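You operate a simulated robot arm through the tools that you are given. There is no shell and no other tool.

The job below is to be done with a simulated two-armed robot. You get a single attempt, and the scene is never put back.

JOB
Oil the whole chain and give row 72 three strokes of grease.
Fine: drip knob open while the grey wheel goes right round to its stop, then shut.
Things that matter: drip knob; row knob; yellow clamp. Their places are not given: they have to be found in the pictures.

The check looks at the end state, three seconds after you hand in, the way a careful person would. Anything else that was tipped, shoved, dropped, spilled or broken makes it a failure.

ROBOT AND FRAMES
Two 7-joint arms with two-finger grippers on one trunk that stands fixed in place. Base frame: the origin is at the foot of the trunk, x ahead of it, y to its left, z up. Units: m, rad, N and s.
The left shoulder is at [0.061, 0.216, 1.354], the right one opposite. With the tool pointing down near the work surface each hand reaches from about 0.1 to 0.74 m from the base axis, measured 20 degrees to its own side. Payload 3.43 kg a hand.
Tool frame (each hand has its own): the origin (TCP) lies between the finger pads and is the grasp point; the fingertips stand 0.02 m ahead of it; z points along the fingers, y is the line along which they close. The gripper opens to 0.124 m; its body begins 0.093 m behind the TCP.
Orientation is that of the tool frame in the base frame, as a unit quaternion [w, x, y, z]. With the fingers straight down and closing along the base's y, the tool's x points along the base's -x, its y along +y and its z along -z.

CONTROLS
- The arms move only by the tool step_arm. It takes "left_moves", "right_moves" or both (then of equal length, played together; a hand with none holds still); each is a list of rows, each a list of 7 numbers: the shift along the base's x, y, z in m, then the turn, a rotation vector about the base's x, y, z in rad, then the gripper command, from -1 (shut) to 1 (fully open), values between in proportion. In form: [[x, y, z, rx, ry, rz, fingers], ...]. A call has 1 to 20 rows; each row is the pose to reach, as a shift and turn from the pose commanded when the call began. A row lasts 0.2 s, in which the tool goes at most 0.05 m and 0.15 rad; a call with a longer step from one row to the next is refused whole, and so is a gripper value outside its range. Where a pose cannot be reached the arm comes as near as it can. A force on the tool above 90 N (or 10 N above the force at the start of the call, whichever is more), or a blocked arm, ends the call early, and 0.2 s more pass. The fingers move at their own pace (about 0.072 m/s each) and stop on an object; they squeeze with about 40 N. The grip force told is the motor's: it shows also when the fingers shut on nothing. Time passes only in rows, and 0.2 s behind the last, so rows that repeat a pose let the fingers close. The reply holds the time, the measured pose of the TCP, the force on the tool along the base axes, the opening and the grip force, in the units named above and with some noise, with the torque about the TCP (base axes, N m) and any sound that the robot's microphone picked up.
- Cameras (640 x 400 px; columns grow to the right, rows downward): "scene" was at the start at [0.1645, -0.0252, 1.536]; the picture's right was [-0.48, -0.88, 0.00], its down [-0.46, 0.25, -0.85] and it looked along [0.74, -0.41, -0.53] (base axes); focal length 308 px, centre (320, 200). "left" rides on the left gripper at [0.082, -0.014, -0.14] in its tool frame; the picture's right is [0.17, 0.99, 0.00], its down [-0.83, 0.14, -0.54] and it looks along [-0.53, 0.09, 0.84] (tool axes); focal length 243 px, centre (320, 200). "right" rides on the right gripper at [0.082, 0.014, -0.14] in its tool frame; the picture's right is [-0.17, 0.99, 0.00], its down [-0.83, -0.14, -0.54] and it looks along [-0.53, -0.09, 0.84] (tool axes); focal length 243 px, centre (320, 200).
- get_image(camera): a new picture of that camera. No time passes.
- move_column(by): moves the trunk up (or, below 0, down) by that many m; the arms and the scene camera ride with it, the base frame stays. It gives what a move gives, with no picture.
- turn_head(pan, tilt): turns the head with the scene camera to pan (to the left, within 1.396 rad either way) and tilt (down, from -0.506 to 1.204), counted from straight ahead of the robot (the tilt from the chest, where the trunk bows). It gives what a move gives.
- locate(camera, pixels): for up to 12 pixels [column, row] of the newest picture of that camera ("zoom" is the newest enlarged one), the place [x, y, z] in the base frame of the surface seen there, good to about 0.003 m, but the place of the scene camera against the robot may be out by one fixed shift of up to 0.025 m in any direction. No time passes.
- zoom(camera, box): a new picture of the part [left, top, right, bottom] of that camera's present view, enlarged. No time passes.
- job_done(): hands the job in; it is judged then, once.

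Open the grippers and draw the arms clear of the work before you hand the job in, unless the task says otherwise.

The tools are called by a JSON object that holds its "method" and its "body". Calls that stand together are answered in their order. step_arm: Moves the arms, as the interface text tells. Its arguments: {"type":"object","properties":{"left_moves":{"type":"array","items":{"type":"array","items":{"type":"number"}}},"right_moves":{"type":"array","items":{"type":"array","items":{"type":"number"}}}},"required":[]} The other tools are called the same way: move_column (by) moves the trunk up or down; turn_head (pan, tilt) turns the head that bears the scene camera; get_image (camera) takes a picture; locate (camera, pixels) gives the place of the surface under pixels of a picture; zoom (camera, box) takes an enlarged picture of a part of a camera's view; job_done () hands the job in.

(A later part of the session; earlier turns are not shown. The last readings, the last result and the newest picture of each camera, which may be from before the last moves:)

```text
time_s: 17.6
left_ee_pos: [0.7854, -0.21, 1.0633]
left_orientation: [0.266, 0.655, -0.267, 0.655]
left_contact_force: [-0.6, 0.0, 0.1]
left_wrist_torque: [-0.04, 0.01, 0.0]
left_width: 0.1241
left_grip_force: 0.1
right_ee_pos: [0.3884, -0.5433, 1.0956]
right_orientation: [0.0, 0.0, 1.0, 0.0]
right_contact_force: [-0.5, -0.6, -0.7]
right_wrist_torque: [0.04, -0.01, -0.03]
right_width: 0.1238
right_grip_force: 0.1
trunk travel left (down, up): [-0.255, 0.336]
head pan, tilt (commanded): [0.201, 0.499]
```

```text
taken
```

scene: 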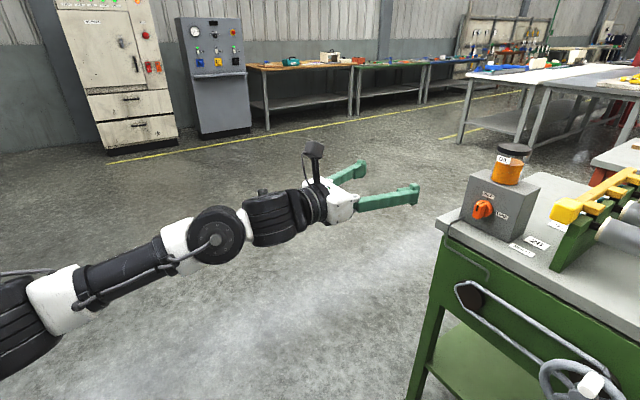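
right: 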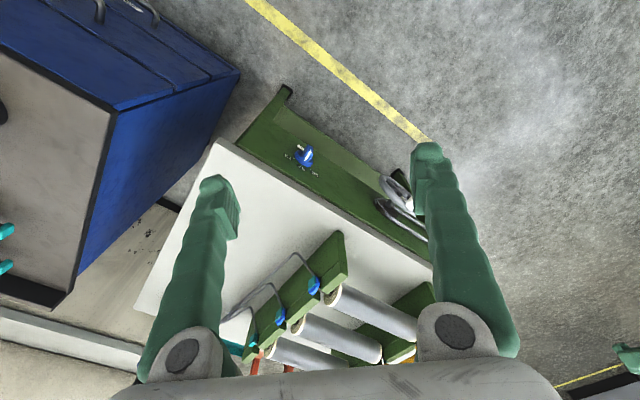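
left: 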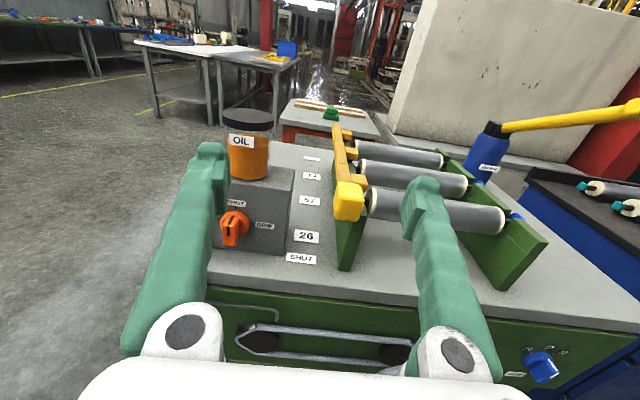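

{"method": "zoom", "body": {"camera": "left", "box": [280, 115, 420, 280]}}

{"method": "zoom", "body": {"camera": "left", "box": [300, 145, 350, 195]}}

{"method": "zoom", "body": {"camera": "left", "box": [430, 80, 640, 260]}}

{"method": "locate", "body": {"camera": "left", "pixels": [[301, 259], [306, 236], [309, 201], [312, 176], [348, 200], [345, 130], [487, 150], [600, 113], [480, 130], [340, 145], [420, 175]]}}

```text
2.42 times, centred on (350, 198) of left
```

zoom: 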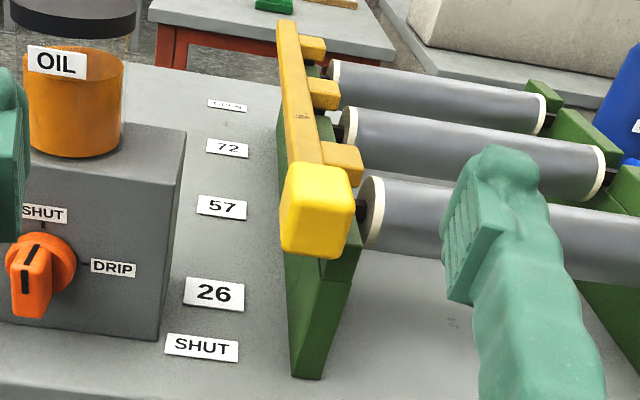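

```text
8.00 times, centred on (325, 170) of left
```

zoom: 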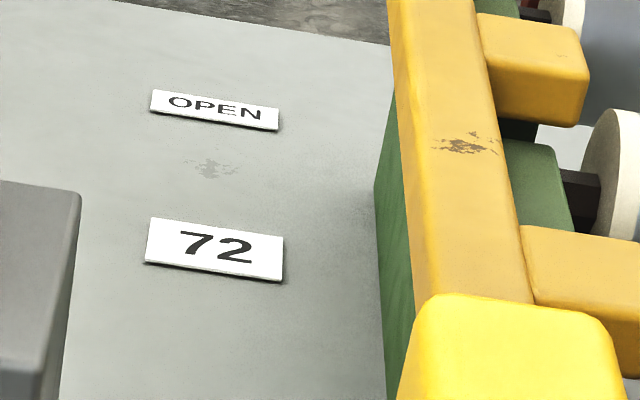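

```text
2.22 times, centred on (535, 170) of left
```

zoom: 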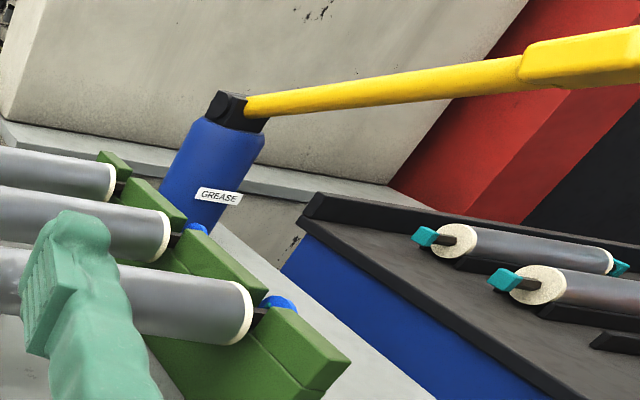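

```text
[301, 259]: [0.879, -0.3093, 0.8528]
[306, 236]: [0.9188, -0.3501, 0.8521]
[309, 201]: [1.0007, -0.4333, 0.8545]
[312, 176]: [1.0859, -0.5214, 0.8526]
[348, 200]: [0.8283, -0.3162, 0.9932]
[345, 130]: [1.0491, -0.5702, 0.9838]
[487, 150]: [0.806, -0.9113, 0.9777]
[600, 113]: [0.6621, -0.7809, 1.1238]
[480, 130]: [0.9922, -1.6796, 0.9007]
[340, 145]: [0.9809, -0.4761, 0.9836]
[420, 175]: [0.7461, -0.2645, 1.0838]
```

The labels SHUT (front) and OPEN (back) flank the row labels 26/57/72 beside the sliding yellow clamp. I check whether the clamp pads sit over the shafts, by locating pads and shafts.

{"method": "locate", "body": {"camera": "left", "pixels": [[359.5, 181.5], [351, 154.6], [346.7, 134.8], [367.4, 201.3], [357.4, 169], [353.5, 144], [345, 245], [341, 262], [372, 205], [348, 188], [350, 212]]}}

{"method": "zoom", "body": {"camera": "left", "box": [325, 120, 385, 200]}}

{"method": "zoom", "body": {"camera": "left", "box": [325, 170, 385, 275]}}

```text
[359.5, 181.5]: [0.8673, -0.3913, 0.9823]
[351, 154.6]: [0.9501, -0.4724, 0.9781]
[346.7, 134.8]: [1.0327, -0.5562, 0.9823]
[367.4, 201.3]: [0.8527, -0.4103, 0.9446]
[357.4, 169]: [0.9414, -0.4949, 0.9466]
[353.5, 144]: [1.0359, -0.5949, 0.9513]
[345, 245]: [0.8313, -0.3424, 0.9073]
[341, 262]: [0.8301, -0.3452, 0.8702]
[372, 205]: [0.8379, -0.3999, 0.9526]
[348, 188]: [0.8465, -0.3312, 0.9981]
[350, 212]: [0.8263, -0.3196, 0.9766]
```

```text
5.00 times, centred on (355, 160) of left
```

zoom: 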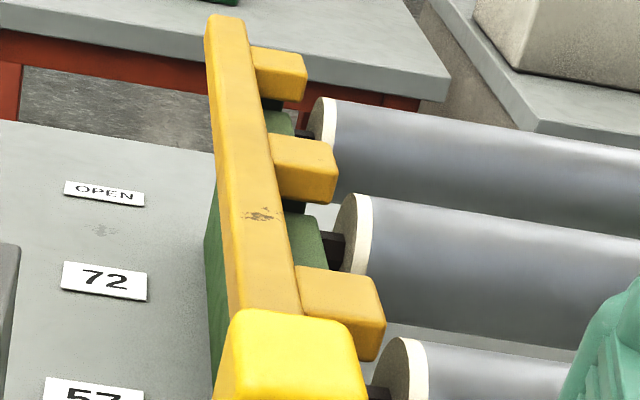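

```text
3.81 times, centred on (355, 222) of left
```

zoom: 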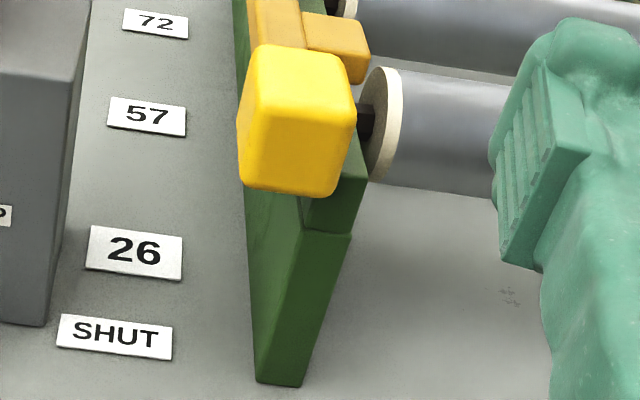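

Pads (d≈0.895, 1.01, 1.128) sit about over the shafts (0.897, 1.02, ~1.14), which suggests the clamp is shut. I measure pad edges a bit more exactly.

{"method": "locate", "body": {"camera": "left", "pixels": [[356, 149.5], [357.5, 153.5], [365, 176.5], [366.5, 182.5], [350.5, 131.5], [351.5, 135.5], [356.5, 169], [351.8, 146.8], [366, 201], [361, 168]]}}

{"method": "turn_head", "body": {"pan": -0.5, "tilt": 0.6}}

{"method": "get_image", "body": {"camera": "scene"}}

```text
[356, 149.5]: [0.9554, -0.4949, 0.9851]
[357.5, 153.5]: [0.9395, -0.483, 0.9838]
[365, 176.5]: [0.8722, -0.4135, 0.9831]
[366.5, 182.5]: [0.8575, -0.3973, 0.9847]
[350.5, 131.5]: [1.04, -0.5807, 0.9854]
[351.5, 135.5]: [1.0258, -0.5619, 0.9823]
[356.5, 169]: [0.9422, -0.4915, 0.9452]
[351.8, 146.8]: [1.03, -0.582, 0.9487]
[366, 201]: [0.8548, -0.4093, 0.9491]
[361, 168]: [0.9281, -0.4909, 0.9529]
```

```text
time_s: 18.7
left_ee_pos: [0.7863, -0.2093, 1.0622]
left_orientation: [0.266, 0.654, -0.268, 0.656]
left_contact_force: [0.3, 0.1, 0.0]
left_wrist_torque: [-0.01, -0.02, 0.0]
left_width: 0.1242
left_grip_force: 0.1
right_ee_pos: [0.3885, -0.5431, 1.0959]
right_orientation: [0.0, 0.0, 1.0, 0.0]
right_contact_force: [0.2, 0.3, -0.1]
right_wrist_torque: [-0.03, -0.03, 0.01]
right_width: 0.1242
right_grip_force: 0.0
trunk travel left (down, up): [-0.255, 0.336]
head pan, tilt (commanded): [-0.499, 0.6]
```

```text
taken
```

scene: 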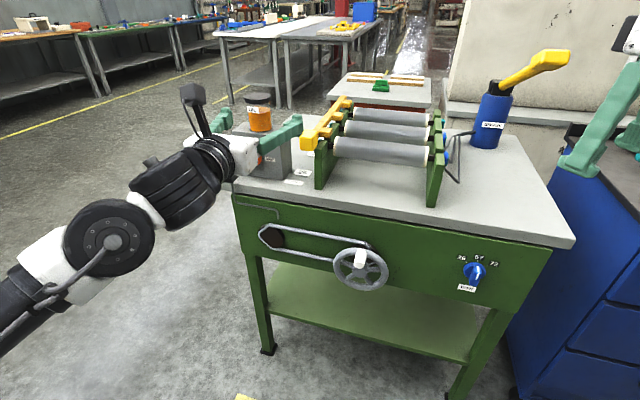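

Pads are centred on the shafts (0.903/0.898 and 1.020/1.018), so the clamp is shut and should stay so. For folding room of the right arm I raise the trunk 0.2 m; nothing stands above the hands.

{"method": "move_column", "body": {"by": 0.2}}

{"method": "get_image", "body": {"camera": "scene"}}

```text
time_s: 20.9
left_ee_pos: [0.786, -0.209, 1.262]
left_orientation: [0.266, 0.655, -0.267, 0.655]
left_contact_force: [-0.2, 0.0, 0.0]
left_wrist_torque: [-0.05, -0.02, 0.01]
left_width: 0.124
left_grip_force: 0.0
right_ee_pos: [0.3898, -0.5426, 1.2946]
right_orientation: [0.0, 0.0, 1.0, 0.0]
right_contact_force: [-0.4, 0.5, 0.2]
right_wrist_torque: [0.02, 0.02, 0.04]
right_width: 0.1243
right_grip_force: 0.1
trunk travel left (down, up): [-0.455, 0.136]
head pan, tilt (commanded): [-0.499, 0.6]
```

```text
taken
```

scene: 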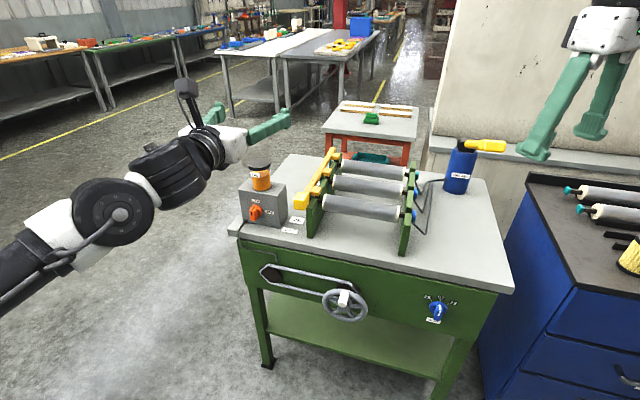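

Right hand: I lower it in front of the panel (clear of the table edge by about 0.2 m) and yaw it toward the panel direction.

{"method": "step_arm", "body": {"right_moves": [[-0.004, 0.008, -0.04, 0, 0, -0.11, 1], [-0.008, 0.016, -0.08, 0, 0, -0.22, 1], [-0.012, 0.024, -0.12, 0, 0, -0.33, 1], [-0.016, 0.032, -0.16, 0, 0, -0.44, 1], [-0.02, 0.04, -0.2, 0, 0, -0.55, 1], [-0.025, 0.05, -0.24, 0, 0, -0.66, 1], [-0.03, 0.06, -0.28, 0, 0, -0.77, 1]]}}

{"method": "get_image", "body": {"camera": "scene"}}

```text
time_s: 22.5
left_ee_pos: [0.7857, -0.2107, 1.2622]
left_orientation: [0.266, 0.655, -0.267, 0.655]
left_contact_force: [-0.2, 0.2, 0.4]
left_wrist_torque: [0.01, 0.01, 0.15]
left_width: 0.1241
left_grip_force: 0.0
right_ee_pos: [0.3421, -0.5295, 1.05]
right_orientation: [0.008, 0.349, 0.937, 0.003]
right_contact_force: [2.0, -1.2, 1.8]
right_wrist_torque: [0.11, 0.08, -0.03]
right_width: 0.1242
right_grip_force: 0.1
right hand out of reach, approached as far as the arm can: row 6, 7
trunk travel left (down, up): [-0.455, 0.136]
head pan, tilt (commanded): [-0.499, 0.6]
```

```text
taken
```

scene: 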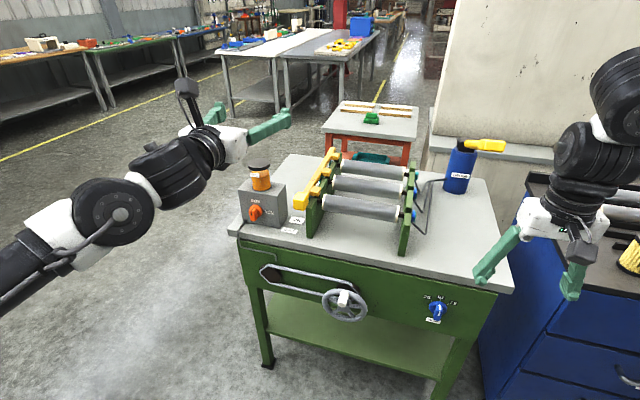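

The right hand is near its fold limit there. I now tilt it toward level while letting it come lower.

{"method": "step_arm", "body": {"right_moves": [[0.01, -0.01, -0.01, -0.09, -0.093, 0, 1], [0.02, -0.02, -0.02, -0.18, -0.186, 0, 1], [0.03, -0.03, -0.03, -0.27, -0.279, 0, 1], [0.03, -0.03, -0.05, -0.36, -0.372, 0, 1], [0.03, -0.03, -0.07, -0.45, -0.465, 0, 1], [0.03, -0.03, -0.09, -0.54, -0.558, 0, 1], [0.03, -0.03, -0.11, -0.63, -0.651, 0, 1]]}}

{"method": "get_image", "body": {"camera": "scene"}}

```text
time_s: 24.1
left_ee_pos: [0.7867, -0.2089, 1.2604]
left_orientation: [0.266, 0.655, -0.267, 0.655]
left_contact_force: [0.4, -0.1, -0.5]
left_wrist_torque: [-0.02, -0.02, -0.02]
left_width: 0.1242
left_grip_force: 0.1
right_ee_pos: [0.3823, -0.5742, 0.9511]
right_orientation: [0.344, 0.313, 0.878, -0.11]
right_contact_force: [1.6, -2.3, 1.2]
right_wrist_torque: [0.18, 0.24, -0.03]
right_width: 0.1239
right_grip_force: 0.1
right hand out of reach, approached as far as the arm can: row 1, 2, 3, 4, 5, 6, 7
trunk travel left (down, up): [-0.455, 0.136]
head pan, tilt (commanded): [-0.499, 0.6]
```

```text
taken
```

scene: 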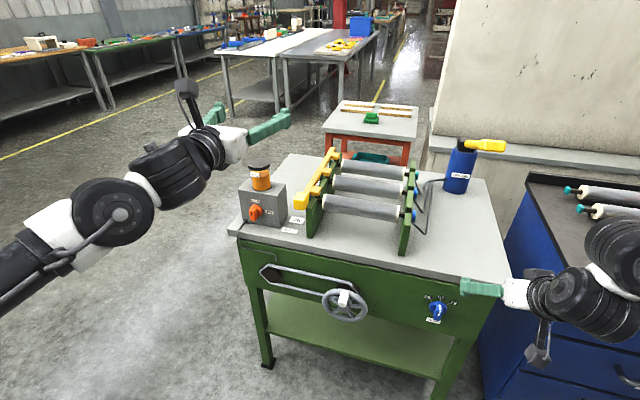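

The hand is pointing toward the panel at about 45° down. I continue: lower to the row-knob height and tilt fully level, staying about 0.1 m off the panel.

{"method": "step_arm", "body": {"right_moves": [[0.0, 0.0, -0.037, -0.09, -0.095, 0, 1], [0.0, 0.0, -0.074, -0.18, -0.19, 0, 1], [0.01, 0.0, -0.111, -0.27, -0.285, 0, 1], [0.01, 0.0, -0.148, -0.36, -0.38, 0, 1], [0.015, 0.005, -0.186, -0.462, -0.477, 0, 1], [0.015, 0.005, -0.186, -0.462, -0.477, 0, 1]]}}

{"method": "get_image", "body": {"camera": "scene"}}

{"method": "get_image", "body": {"camera": "right"}}

```text
time_s: 25.7
left_ee_pos: [0.7845, -0.2049, 1.2645]
left_orientation: [0.266, 0.653, -0.266, 0.657]
left_contact_force: [-1.6, -0.5, 0.0]
left_wrist_torque: [0.03, 0.0, -0.03]
left_width: 0.1241
left_grip_force: 0.0
right_ee_pos: [0.43, -0.5829, 0.7986]
right_orientation: [0.634, 0.232, 0.699, -0.236]
right_contact_force: [-1.5, 1.0, 0.2]
right_wrist_torque: [-0.06, -0.06, -0.04]
right_width: 0.124
right_grip_force: 0.1
right hand out of reach, approached as far as the arm can: row 1, 2, 3
trunk travel left (down, up): [-0.455, 0.136]
head pan, tilt (commanded): [-0.499, 0.6]
stopped in row 6 (right hand): the arm was blocked; the commanded pose is now the measured one
```

```text
taken
```

scene: 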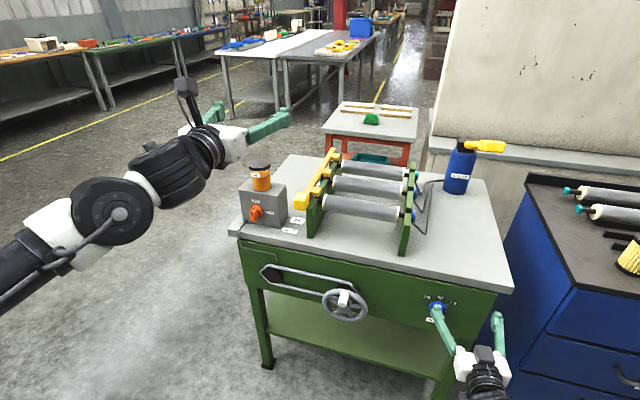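

```text
taken
```

right: 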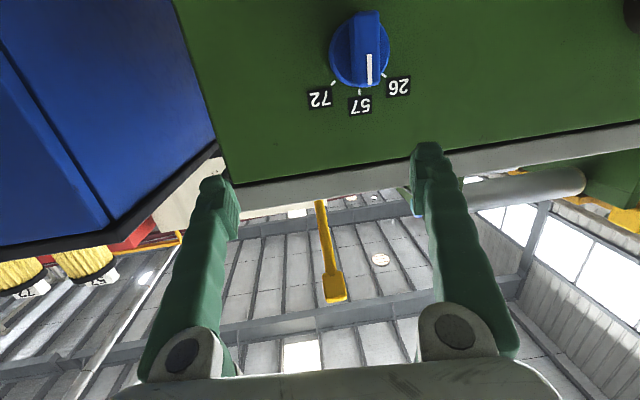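

The right hand is now nearly level in front of the panel; the row knob is at (362,50) in its picture. I zoom in and locate it, and check how near the blue cabinet is.

{"method": "zoom", "body": {"camera": "right", "box": [290, 0, 430, 120]}}

{"method": "locate", "body": {"camera": "right", "pixels": [[320, 98], [359, 106], [398, 87], [332, 83], [360, 93], [384, 76], [368, 65], [367, 20], [347, 60], [200, 100], [220, 150], [330, 290]]}}

{"method": "locate", "body": {"camera": "scene", "pixels": [[530, 300], [530, 250], [510, 340], [525, 180], [580, 290], [468, 148], [485, 146], [437, 310], [430, 299], [453, 304]]}}

```text
3.33 times, centred on (360, 60) of right
```

zoom: 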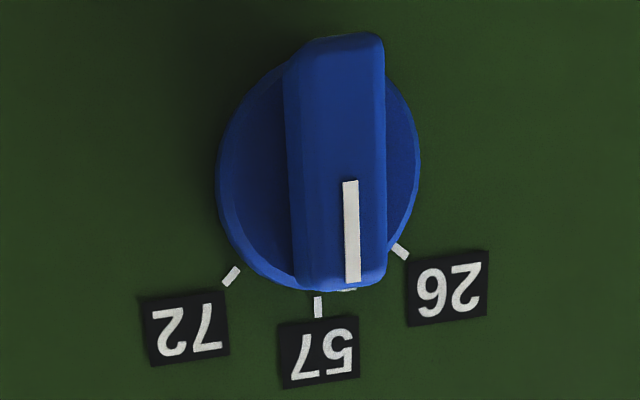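

```text
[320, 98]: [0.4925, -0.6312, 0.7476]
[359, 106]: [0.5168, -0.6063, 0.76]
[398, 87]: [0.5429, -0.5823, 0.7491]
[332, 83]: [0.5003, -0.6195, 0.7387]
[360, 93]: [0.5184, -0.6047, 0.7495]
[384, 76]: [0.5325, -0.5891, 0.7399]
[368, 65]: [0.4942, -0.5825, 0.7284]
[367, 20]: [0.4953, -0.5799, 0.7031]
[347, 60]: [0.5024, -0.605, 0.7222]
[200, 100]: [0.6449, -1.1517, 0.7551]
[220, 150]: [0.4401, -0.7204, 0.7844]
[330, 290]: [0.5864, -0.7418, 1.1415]
```

```text
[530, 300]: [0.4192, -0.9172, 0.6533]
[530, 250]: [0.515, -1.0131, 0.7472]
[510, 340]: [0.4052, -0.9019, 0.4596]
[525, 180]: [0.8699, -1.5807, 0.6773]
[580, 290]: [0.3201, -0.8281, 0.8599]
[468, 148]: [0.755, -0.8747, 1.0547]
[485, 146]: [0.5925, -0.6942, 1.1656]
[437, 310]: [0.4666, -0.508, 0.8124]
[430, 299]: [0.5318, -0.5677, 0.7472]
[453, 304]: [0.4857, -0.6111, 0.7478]
```

Knob centre works out at about (0.492,-0.579,0.721) with the ridge front at 0.76 along the panel normal, and 72 lies about 50° clockwise from 57. I align the right hand in front of it, fingers open.

{"method": "step_arm", "body": {"right_moves": [[0.008, 0.0085, -0.02, -0.008, -0.022, -0.028, 1], [0.016, 0.017, -0.04, -0.015, -0.044, -0.055, 1], [0.024, 0.0255, -0.06, -0.022, -0.066, -0.083, 1], [0.032, 0.034, -0.078, -0.03, -0.087, -0.11, 1], [0.032, 0.034, -0.078, -0.03, -0.087, -0.11, 1]]}}

{"method": "get_image", "body": {"camera": "right"}}

{"method": "get_image", "body": {"camera": "scene"}}

```text
time_s: 26.9
left_ee_pos: [0.7863, -0.2082, 1.2624]
left_orientation: [0.266, 0.655, -0.266, 0.655]
left_contact_force: [-0.8, 0.0, 0.7]
left_wrist_torque: [-0.02, -0.01, 0.03]
left_width: 0.124
left_grip_force: 0.0
right_ee_pos: [0.4633, -0.5516, 0.7184]
right_orientation: [0.654, 0.269, 0.654, -0.268]
right_contact_force: [-0.3, -1.4, 0.0]
right_wrist_torque: [-0.04, 0.01, 0.03]
right_width: 0.1242
right_grip_force: 0.1
trunk travel left (down, up): [-0.455, 0.136]
head pan, tilt (commanded): [-0.499, 0.6]
```

```text
taken
```

right: 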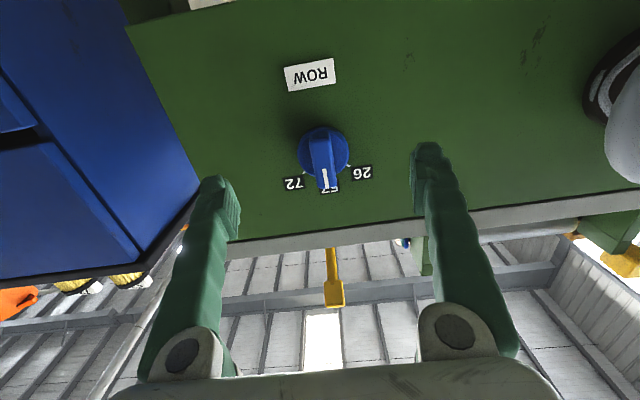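

```text
taken
```

scene: 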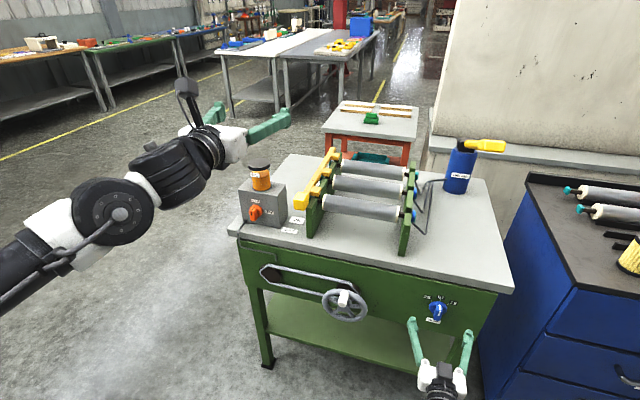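

The right hand is square in front of the knob. I re-measure the knob from this better view.

{"method": "zoom", "body": {"camera": "right", "box": [270, 100, 390, 210]}}

{"method": "locate", "body": {"camera": "right", "pixels": [[324, 180], [322, 155], [320, 142], [306, 172], [344, 163], [340, 150], [305, 150], [332, 178], [316, 178], [337, 295], [333, 255]]}}

```text
3.64 times, centred on (330, 155) of right
```

zoom: 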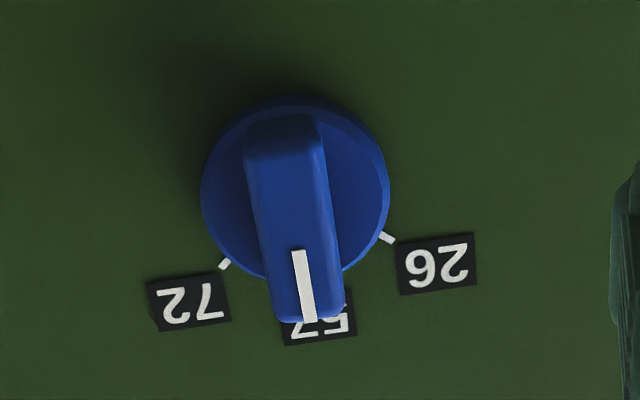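

```text
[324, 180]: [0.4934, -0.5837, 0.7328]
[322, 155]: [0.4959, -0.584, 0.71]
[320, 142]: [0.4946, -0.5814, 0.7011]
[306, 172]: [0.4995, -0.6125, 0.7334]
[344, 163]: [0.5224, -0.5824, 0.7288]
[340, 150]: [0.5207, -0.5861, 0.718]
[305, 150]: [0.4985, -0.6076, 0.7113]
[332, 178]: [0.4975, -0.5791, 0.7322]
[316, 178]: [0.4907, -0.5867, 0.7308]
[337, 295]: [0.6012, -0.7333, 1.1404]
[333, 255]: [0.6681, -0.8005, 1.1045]
```

Ridge centre is at t≈-0.063, z≈0.719, matching the TCP line. I advance 0.041 m and close on the ridge.

{"method": "step_arm", "body": {"right_moves": [[0.01, -0.01, 0.0, 0, 0, 0, 0.0], [0.02, -0.02, 0.0, 0, 0, 0, -0.2], [0.0285, -0.0285, 0.0, 0, 0, 0, -0.4], [0.0285, -0.0285, 0.0, 0, 0, 0, -1], [0.0285, -0.0285, 0.0, 0, 0, 0, -1], [0.0285, -0.0285, 0.0, 0, 0, 0, -1], [0.0285, -0.0285, 0.0, 0, 0, 0, -1]]}}

{"method": "get_image", "body": {"camera": "right"}}

```text
time_s: 28.5
left_ee_pos: [0.7877, -0.2065, 1.2603]
left_orientation: [0.266, 0.655, -0.266, 0.655]
left_contact_force: [-0.4, 0.5, -0.6]
left_wrist_torque: [0.01, -0.02, 0.02]
left_width: 0.1239
left_grip_force: 0.1
right_ee_pos: [0.492, -0.5761, 0.7184]
right_orientation: [0.654, 0.269, 0.655, -0.268]
right_contact_force: [19.7, 9.6, -0.3]
right_wrist_torque: [0.03, 0.09, 0.22]
right_width: 0.0171
right_grip_force: 45.0
trunk travel left (down, up): [-0.455, 0.136]
head pan, tilt (commanded): [-0.499, 0.6]
```

```text
taken
```

right: 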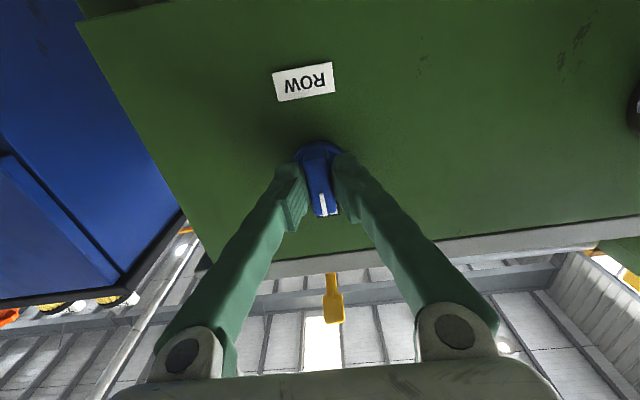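

The ridge is gripped (width 0.017) with a 20 N sideways load, so I shift the hand 3 mm along the panel to relax it and then turn clockwise in steps toward 72.

{"method": "step_arm", "body": {"right_moves": [[0.002, 0.002, 0.0, 0, 0, 0, -1], [0.002, 0.002, 0.0, 0.088, -0.088, 0, -1], [0.002, 0.002, 0.0, 0.177, -0.177, 0, -1], [0.002, 0.002, 0.0, 0.265, -0.265, 0, -1], [0.002, 0.002, 0.0, 0.354, -0.354, 0, -1], [0.002, 0.002, 0.0, 0.442, -0.442, 0, -1]]}}

{"method": "get_image", "body": {"camera": "right"}}

```text
time_s: 29.9
left_ee_pos: [0.7868, -0.2076, 1.2622]
left_orientation: [0.266, 0.654, -0.266, 0.656]
left_contact_force: [-0.4, -0.6, 0.1]
left_wrist_torque: [-0.02, 0.01, -0.01]
left_width: 0.1238
left_grip_force: 0.1
right_ee_pos: [0.4937, -0.5756, 0.719]
right_orientation: [0.706, 0.458, 0.538, -0.056]
right_contact_force: [13.0, 5.8, 7.8]
right_wrist_torque: [0.07, 0.15, 0.25]
right_width: 0.0172
right_grip_force: 44.7
trunk travel left (down, up): [-0.455, 0.136]
head pan, tilt (commanded): [-0.499, 0.6]
```

```text
taken
```

right: 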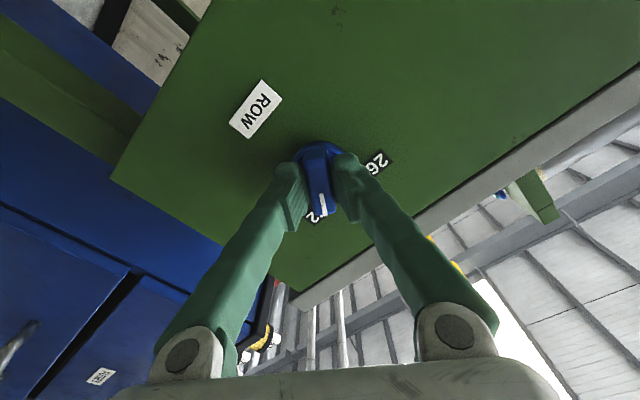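

The knob turned 0.62 rad with the hand and no detent sound yet. I turn on to about 0.87 rad.

{"method": "step_arm", "body": {"right_moves": [[0.001, 0.001, 0.0, 0.06, -0.06, 0, -1], [0.001, 0.001, 0.0, 0.12, -0.12, 0, -1], [0.001, 0.001, 0.0, 0.175, -0.175, 0, -1], [0.001, 0.001, 0.0, 0.175, -0.175, 0, -1]]}}

{"method": "get_image", "body": {"camera": "right"}}

{"method": "zoom", "body": {"camera": "scene", "box": [400, 280, 480, 340]}}

```text
time_s: 30.9
left_ee_pos: [0.7867, -0.2087, 1.2628]
left_orientation: [0.266, 0.655, -0.266, 0.656]
left_contact_force: [0.3, 0.0, 0.0]
left_wrist_torque: [0.0, 0.0, -0.01]
left_width: 0.1237
left_grip_force: 0.0
right_ee_pos: [0.4935, -0.5763, 0.7187]
right_orientation: [0.707, 0.521, 0.477, 0.032]
right_contact_force: [8.8, -2.2, 6.5]
right_wrist_torque: [-0.12, -0.07, -0.01]
right_width: 0.0169
right_grip_force: 44.6
trunk travel left (down, up): [-0.455, 0.136]
head pan, tilt (commanded): [-0.499, 0.6]
```

```text
taken
```

right: 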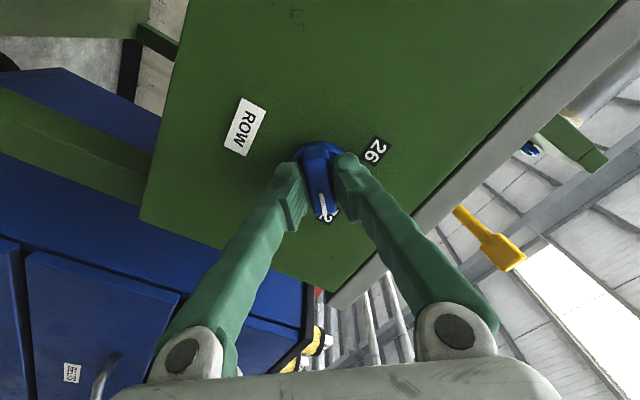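

```text
6.67 times, centred on (440, 310) of scene
```

zoom: 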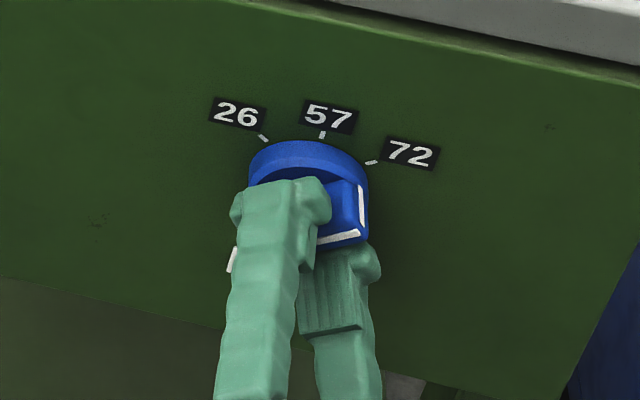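

The hand has turned the knob 0.875 rad and the pointer looks to be at the 72 tick. I release and back away to check it.

{"method": "step_arm", "body": {"right_moves": [[0.0, 0.0, 0.0, 0, 0, 0, -0.4], [0.0, 0.0, 0.0, 0, 0, 0, 0.0], [0.0, 0.0, 0.0, 0, 0, 0, 0.2], [-0.01, 0.01, 0.0, 0, 0, 0, 0.4], [-0.025, 0.025, 0.0, 0, 0, 0, 0.6], [-0.035, 0.035, 0.0, 0, 0, 0, 0.6]]}}

{"method": "get_image", "body": {"camera": "right"}}

{"method": "zoom", "body": {"camera": "scene", "box": [400, 280, 480, 340]}}

```text
time_s: 32.5
left_ee_pos: [0.7872, -0.2074, 1.2624]
left_orientation: [0.265, 0.655, -0.266, 0.656]
left_contact_force: [0.2, -1.1, 0.1]
left_wrist_torque: [0.02, 0.05, -0.01]
left_width: 0.1239
left_grip_force: 0.1
right_ee_pos: [0.4719, -0.5785, 0.7467]
right_orientation: [0.732, 0.479, 0.484, 0.025]
right_contact_force: [-0.9, -0.3, -1.2]
right_wrist_torque: [0.01, -0.04, -0.01]
right_width: 0.0992
right_grip_force: 0.1
trunk travel left (down, up): [-0.455, 0.136]
head pan, tilt (commanded): [-0.499, 0.6]
stopped in row 6 (right hand): the arm was blocked; the commanded pose is now the measured one
```

```text
taken
```

right: 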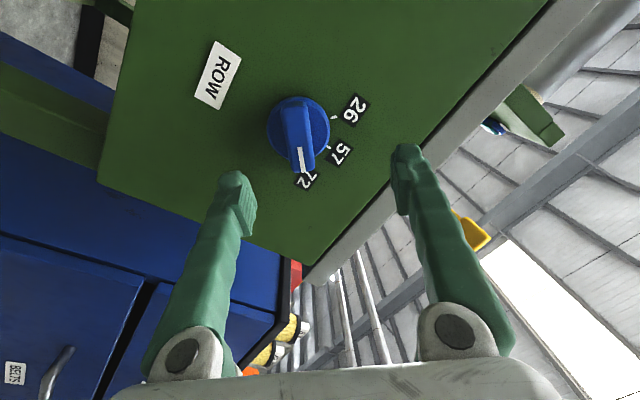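

```text
6.67 times, centred on (440, 310) of scene
```

zoom: 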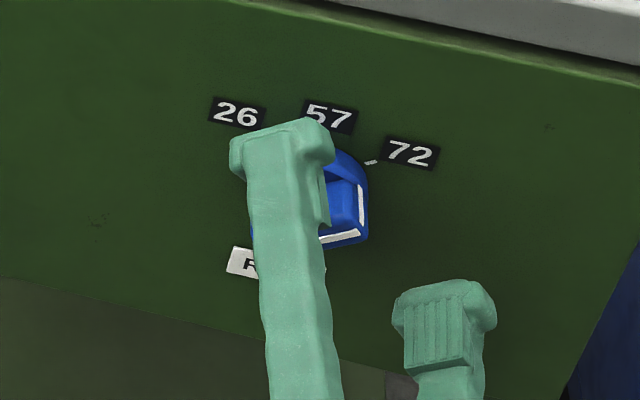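

The retreat was cut short (the folded arm blocked), but the hand is off the knob. I zoom to check the pointer at 72.

{"method": "zoom", "body": {"camera": "right", "box": [250, 70, 380, 200]}}

{"method": "get_image", "body": {"camera": "scene"}}

{"method": "get_image", "body": {"camera": "left"}}

{"method": "locate", "body": {"camera": "right", "pixels": [[295, 110], [303, 165], [301, 150], [305, 178], [300, 135]]}}

```text
3.08 times, centred on (315, 135) of right
```

zoom: 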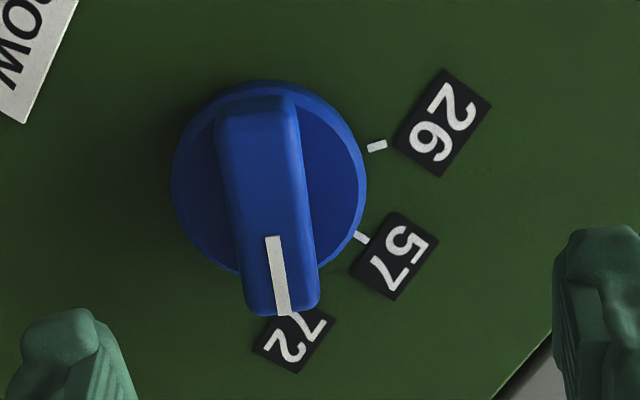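

```text
taken
```

scene: 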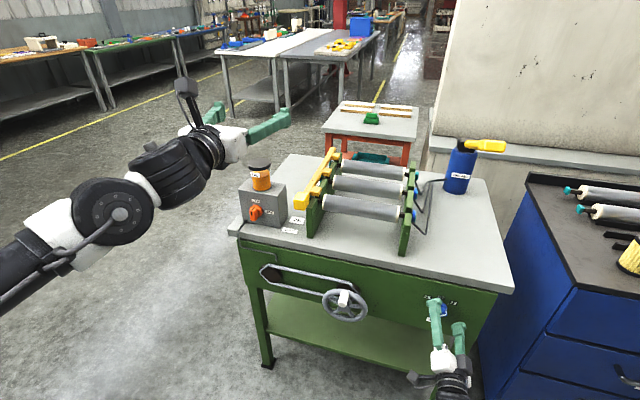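

```text
taken
```

left: 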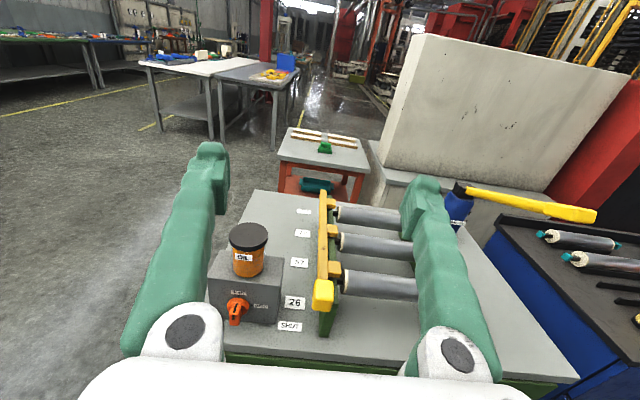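

```text
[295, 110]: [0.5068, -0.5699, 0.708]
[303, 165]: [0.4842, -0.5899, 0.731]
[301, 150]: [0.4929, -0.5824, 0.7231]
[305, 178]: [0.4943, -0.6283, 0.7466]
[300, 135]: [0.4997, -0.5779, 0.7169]
```

The pointer measures about 52–54° from vertical versus 51.6° for the 72 tick, so row 72 is set. Now I take the right hand up out of there, retracing the way it came (rolling back and tilting down) toward the grease lever.

{"method": "step_arm", "body": {"right_moves": [[-0.008, 0.0, 0.02, -0.001, 0.125, 0.029, 0.6], [-0.016, 0.0, 0.045, -0.001, 0.25, 0.057, 0.6], [-0.024, 0.0, 0.07, -0.002, 0.376, 0.086, 0.6], [-0.032, 0.0, 0.095, -0.003, 0.501, 0.115, 0.6], [-0.04, 0.0, 0.12, -0.003, 0.627, 0.143, 0.6], [-0.05, 0.0, 0.15, -0.004, 0.752, 0.172, 0.6], [-0.06, 0.0, 0.18, -0.005, 0.877, 0.2, 0.6], [-0.065, 0.0, 0.21, -0.005, 1.003, 0.229, 0.6], [-0.065, 0.0, 0.24, -0.006, 1.128, 0.258, 0.6]]}}

{"method": "get_image", "body": {"camera": "scene"}}

{"method": "get_image", "body": {"camera": "right"}}

```text
time_s: 34.5
left_ee_pos: [0.7872, -0.2099, 1.2622]
left_orientation: [0.266, 0.655, -0.268, 0.655]
left_contact_force: [0.5, 0.6, 0.6]
left_wrist_torque: [-0.01, -0.01, -0.02]
left_width: 0.1239
left_grip_force: 0.0
right_ee_pos: [0.4092, -0.5797, 0.9859]
right_orientation: [0.352, 0.356, 0.853, -0.148]
right_contact_force: [0.4, -0.6, -0.6]
right_wrist_torque: [0.02, 0.01, 0.01]
right_width: 0.0993
right_grip_force: 0.0
right hand out of reach, approached as far as the arm can: row 8
trunk travel left (down, up): [-0.455, 0.136]
head pan, tilt (commanded): [-0.499, 0.6]
```

```text
taken
```

scene: 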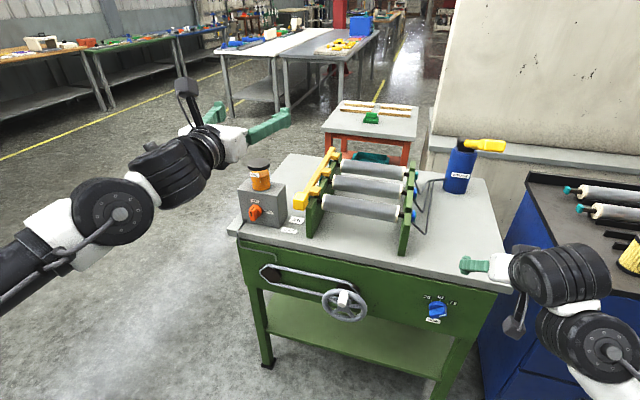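

```text
taken
```

right: 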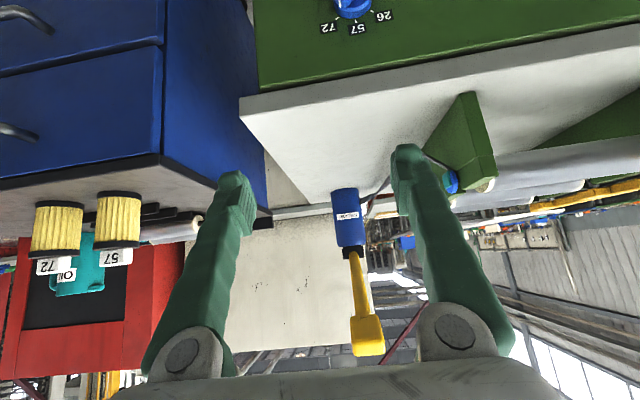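

The right camera now sees the grease lever (paddle at (367,335), neck (360,290)). I locate it and confirm the row knob in a zoom.

{"method": "locate", "body": {"camera": "right", "pixels": [[366, 345], [352, 330], [381, 330], [367, 318], [360, 295], [356, 265], [350, 252], [347, 215], [368, 352], [353, 318], [380, 318]]}}

{"method": "zoom", "body": {"camera": "right", "box": [310, 180, 420, 370]}}

{"method": "zoom", "body": {"camera": "scene", "box": [400, 280, 480, 340]}}

{"method": "zoom", "body": {"camera": "left", "box": [400, 160, 640, 330]}}

```text
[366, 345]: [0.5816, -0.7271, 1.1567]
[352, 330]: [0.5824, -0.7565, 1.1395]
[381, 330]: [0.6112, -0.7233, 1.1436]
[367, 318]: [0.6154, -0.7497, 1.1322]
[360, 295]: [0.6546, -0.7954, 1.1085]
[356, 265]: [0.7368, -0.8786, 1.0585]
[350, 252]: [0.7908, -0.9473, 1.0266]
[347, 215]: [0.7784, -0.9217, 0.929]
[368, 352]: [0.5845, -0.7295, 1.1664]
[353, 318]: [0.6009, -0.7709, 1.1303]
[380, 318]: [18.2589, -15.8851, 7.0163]
```

```text
2.11 times, centred on (365, 275) of right
```

zoom: 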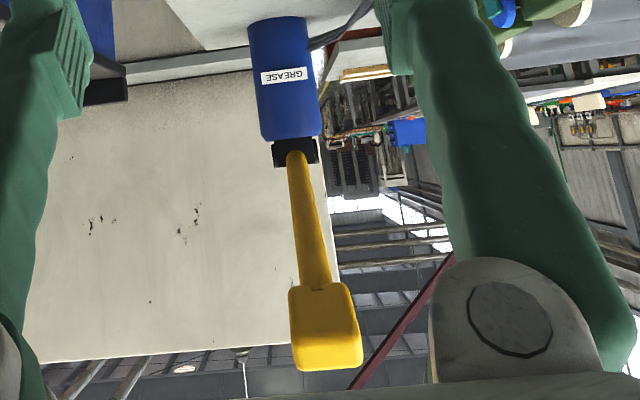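

```text
6.67 times, centred on (440, 310) of scene
```

zoom: 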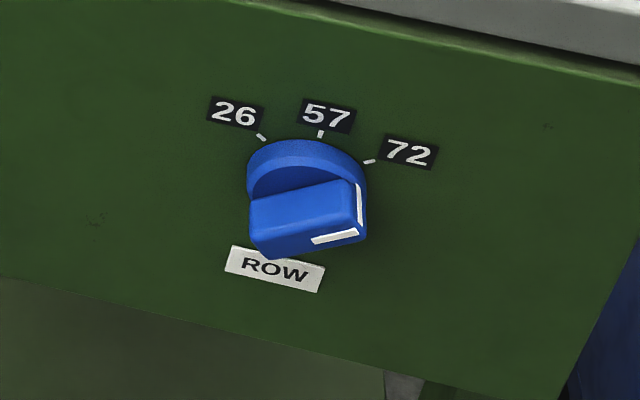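

```text
2.35 times, centred on (520, 245) of left
```

zoom: 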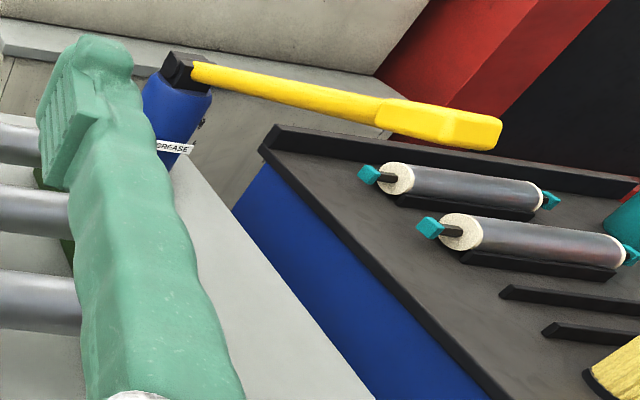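

Row 72 is confirmed in the scene zoom. Lever: paddle centre about t=-0.101, d=0.95, z=1.147, sloping 23° down to the pump pivot at d≈1.2; I check the grease pipes below it for clearance.

{"method": "zoom", "body": {"camera": "scene", "box": [395, 125, 515, 265]}}

{"method": "locate", "body": {"camera": "scene", "pixels": [[426, 206], [424, 232], [430, 190], [437, 182], [412, 215], [416, 196], [405, 254], [417, 170], [424, 225], [428, 215]]}}

```text
2.86 times, centred on (455, 195) of scene
```

zoom: 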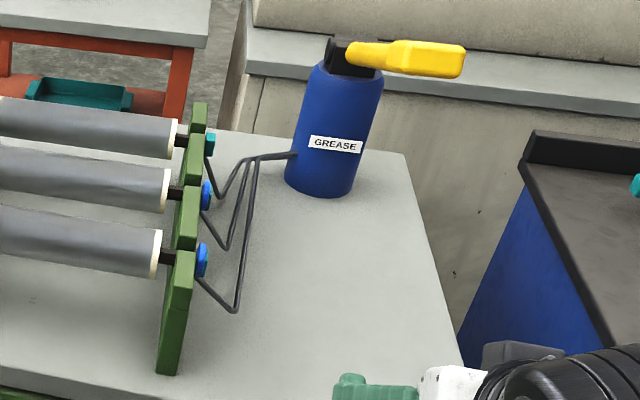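

```text
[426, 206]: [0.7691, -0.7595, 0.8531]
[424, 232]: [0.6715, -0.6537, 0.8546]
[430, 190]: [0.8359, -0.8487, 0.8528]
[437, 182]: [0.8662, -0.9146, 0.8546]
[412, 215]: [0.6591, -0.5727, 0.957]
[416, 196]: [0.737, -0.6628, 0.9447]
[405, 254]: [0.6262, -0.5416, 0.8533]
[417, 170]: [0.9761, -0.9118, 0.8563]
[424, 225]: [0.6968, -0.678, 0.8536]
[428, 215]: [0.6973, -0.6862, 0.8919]
```

The space below the paddle is free of pipes (they lie at t≥-0.03). I will cage the paddle with one finger above and one below (roll 90°); first I move the right hand up and forward to just short of the lever tip.

{"method": "step_arm", "body": {"right_moves": [[0.02, -0.016, 0.03, 0, 0, 0, 0.5], [0.042, -0.033, 0.06, 0, 0, 0, 0.4], [0.064, -0.05, 0.09, 0, 0, 0, 0.3], [0.086, -0.067, 0.115, 0, 0, 0, 0.2], [0.108, -0.084, 0.14, 0, 0, 0, 0.2], [0.13, -0.1, 0.16, 0, 0, 0, 0.2]]}}

{"method": "get_image", "body": {"camera": "right"}}

```text
time_s: 35.9
left_ee_pos: [0.7872, -0.2084, 1.2619]
left_orientation: [0.266, 0.655, -0.266, 0.656]
left_contact_force: [0.6, -0.2, 0.3]
left_wrist_torque: [0.0, -0.03, -0.02]
left_width: 0.1241
left_grip_force: 0.1
right_ee_pos: [0.5384, -0.6803, 1.1479]
right_orientation: [0.352, 0.355, 0.853, -0.148]
right_contact_force: [0.1, 0.7, 0.2]
right_wrist_torque: [0.0, 0.0, -0.01]
right_width: 0.0743
right_grip_force: 0.0
trunk travel left (down, up): [-0.455, 0.136]
head pan, tilt (commanded): [-0.499, 0.6]
```

```text
taken
```

right: 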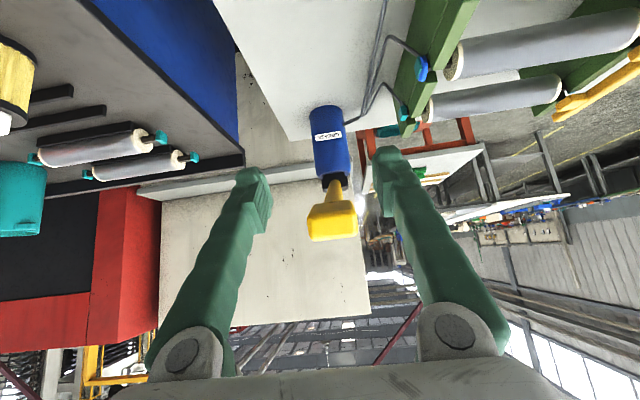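

The lever paddle is straight ahead between the fingers at (333,220). I now turn the tool level and roll it 90° so the fingers sit one above the other.

{"method": "step_arm", "body": {"right_moves": [[0, 0, 0, 0.051, -0.124, -0.051, 0.2], [0, 0, 0, 0.101, -0.248, -0.102, 0.2], [0, 0, 0, 0.152, -0.371, -0.153, 0.2], [0, 0, 0, 0.203, -0.495, -0.203, 0.2], [0, 0, 0, 0.253, -0.619, -0.254, 0.2], [0, 0, 0, 0.304, -0.743, -0.305, 0.2], [0, 0, 0, 0.355, -0.866, -0.356, 0.2], [0, 0, 0, 0.405, -0.99, -0.407, 0.2], [0, 0, 0, 0.456, -1.114, -0.458, 0.2], [0, 0, 0, 0.507, -1.238, -0.508, 0.2], [0, 0, 0, 0.557, -1.361, -0.559, 0.2], [0, 0, 0, 0.608, -1.485, -0.61, 0.2]]}}

{"method": "get_image", "body": {"camera": "right"}}

{"method": "get_image", "body": {"camera": "scene"}}

```text
time_s: 38.7
left_ee_pos: [0.7864, -0.206, 1.2631]
left_orientation: [0.267, 0.654, -0.266, 0.656]
left_contact_force: [0.1, 0.0, 0.8]
left_wrist_torque: [-0.01, 0.03, -0.07]
left_width: 0.1241
left_grip_force: 0.0
right_ee_pos: [0.4939, -0.7206, 1.1437]
right_orientation: [0.665, 0.668, 0.24, 0.234]
right_contact_force: [0.1, 0.6, 0.9]
right_wrist_torque: [0.04, 0.03, -0.05]
right_width: 0.0745
right_grip_force: 0.1
trunk travel left (down, up): [-0.455, 0.136]
head pan, tilt (commanded): [-0.499, 0.6]
stopped in row 12 (right hand): the arm was blocked; the commanded pose is now the measured one
```

```text
taken
```

right: 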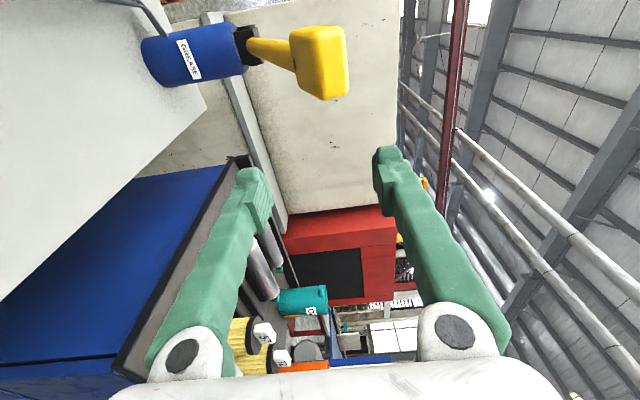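

```text
taken
```

scene: 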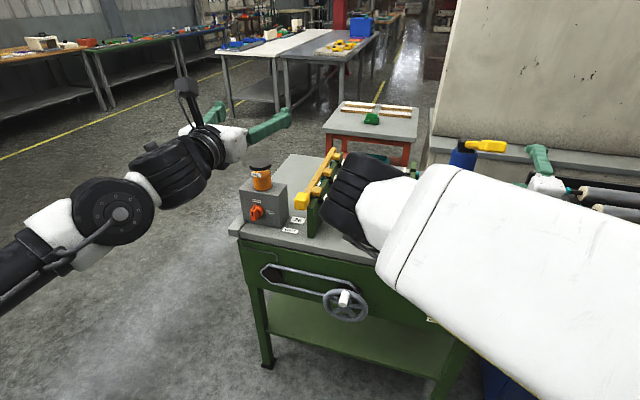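

The arm posture changed (the elbow swung up in front of the scene camera) and the hand stopped 6 cm to the right of the lever line. I check where the elbow is relative to the rollers and clamp.

{"method": "locate", "body": {"camera": "scene", "pixels": [[355, 185], [335, 220], [370, 250], [350, 160], [400, 200], [540, 160], [420, 265]]}}

{"method": "locate", "body": {"camera": "right", "pixels": [[315, 60], [338, 60], [325, 95], [320, 32], [300, 60], [270, 50]]}}

{"method": "get_image", "body": {"camera": "left"}}

```text
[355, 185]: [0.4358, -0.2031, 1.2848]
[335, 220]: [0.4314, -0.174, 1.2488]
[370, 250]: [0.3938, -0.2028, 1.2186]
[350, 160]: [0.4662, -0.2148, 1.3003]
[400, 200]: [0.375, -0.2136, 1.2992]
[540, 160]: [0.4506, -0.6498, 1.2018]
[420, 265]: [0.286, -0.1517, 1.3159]
```

```text
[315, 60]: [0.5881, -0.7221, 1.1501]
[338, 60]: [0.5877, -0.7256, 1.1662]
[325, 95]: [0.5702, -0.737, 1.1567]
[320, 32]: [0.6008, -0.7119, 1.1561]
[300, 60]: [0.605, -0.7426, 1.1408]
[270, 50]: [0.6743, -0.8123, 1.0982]
```

```text
taken
```

left: 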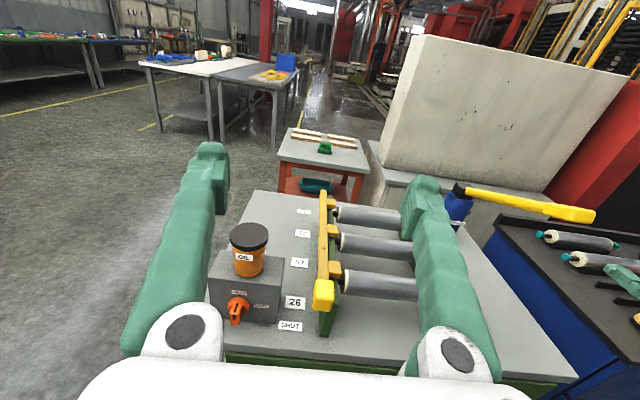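

The elbow is at about (0.43,-0.2,1.28), clear of everything. The lever tip face is at (0.585,-0.725,1.157); I try shifting the hand sideways into line with it.

{"method": "step_arm", "body": {"right_moves": [[0.011, 0.0106, 0.004, 0, 0, 0.02, 0.2], [0.022, 0.0212, 0.008, 0, 0, 0.04, 0.2], [0.033, 0.0318, 0.012, 0, 0, 0.06, 0.2], [0.044, 0.0425, 0.014, 0, 0, 0.08, 0.2], [0.044, 0.0425, 0.014, 0, 0, 0.08, 0.2]]}}

{"method": "get_image", "body": {"camera": "right"}}

```text
time_s: 40.1
left_ee_pos: [0.7852, -0.2079, 1.263]
left_orientation: [0.268, 0.654, -0.268, 0.655]
left_contact_force: [-0.1, 0.8, -1.0]
left_wrist_torque: [0.03, 0.02, 0.02]
left_width: 0.1238
left_grip_force: 0.1
right_ee_pos: [0.5047, -0.7148, 1.1493]
right_orientation: [0.663, 0.668, 0.246, 0.229]
right_contact_force: [-0.4, -0.1, -0.1]
right_wrist_torque: [0.02, -0.01, -0.05]
right_width: 0.0744
right_grip_force: 0.1
trunk travel left (down, up): [-0.455, 0.136]
head pan, tilt (commanded): [-0.499, 0.6]
stopped in row 5 (right hand): the arm was blocked; the commanded pose is now the measured one
```

```text
taken
```

right: 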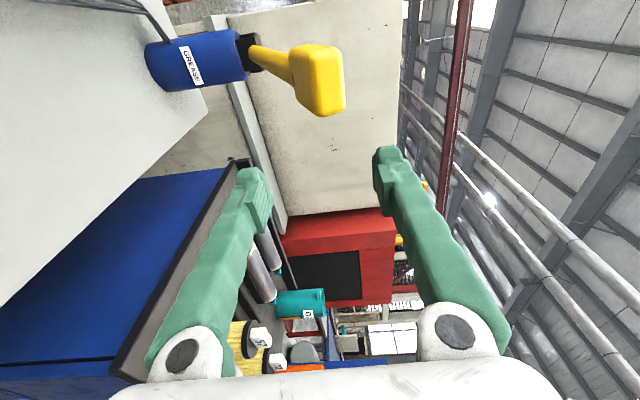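

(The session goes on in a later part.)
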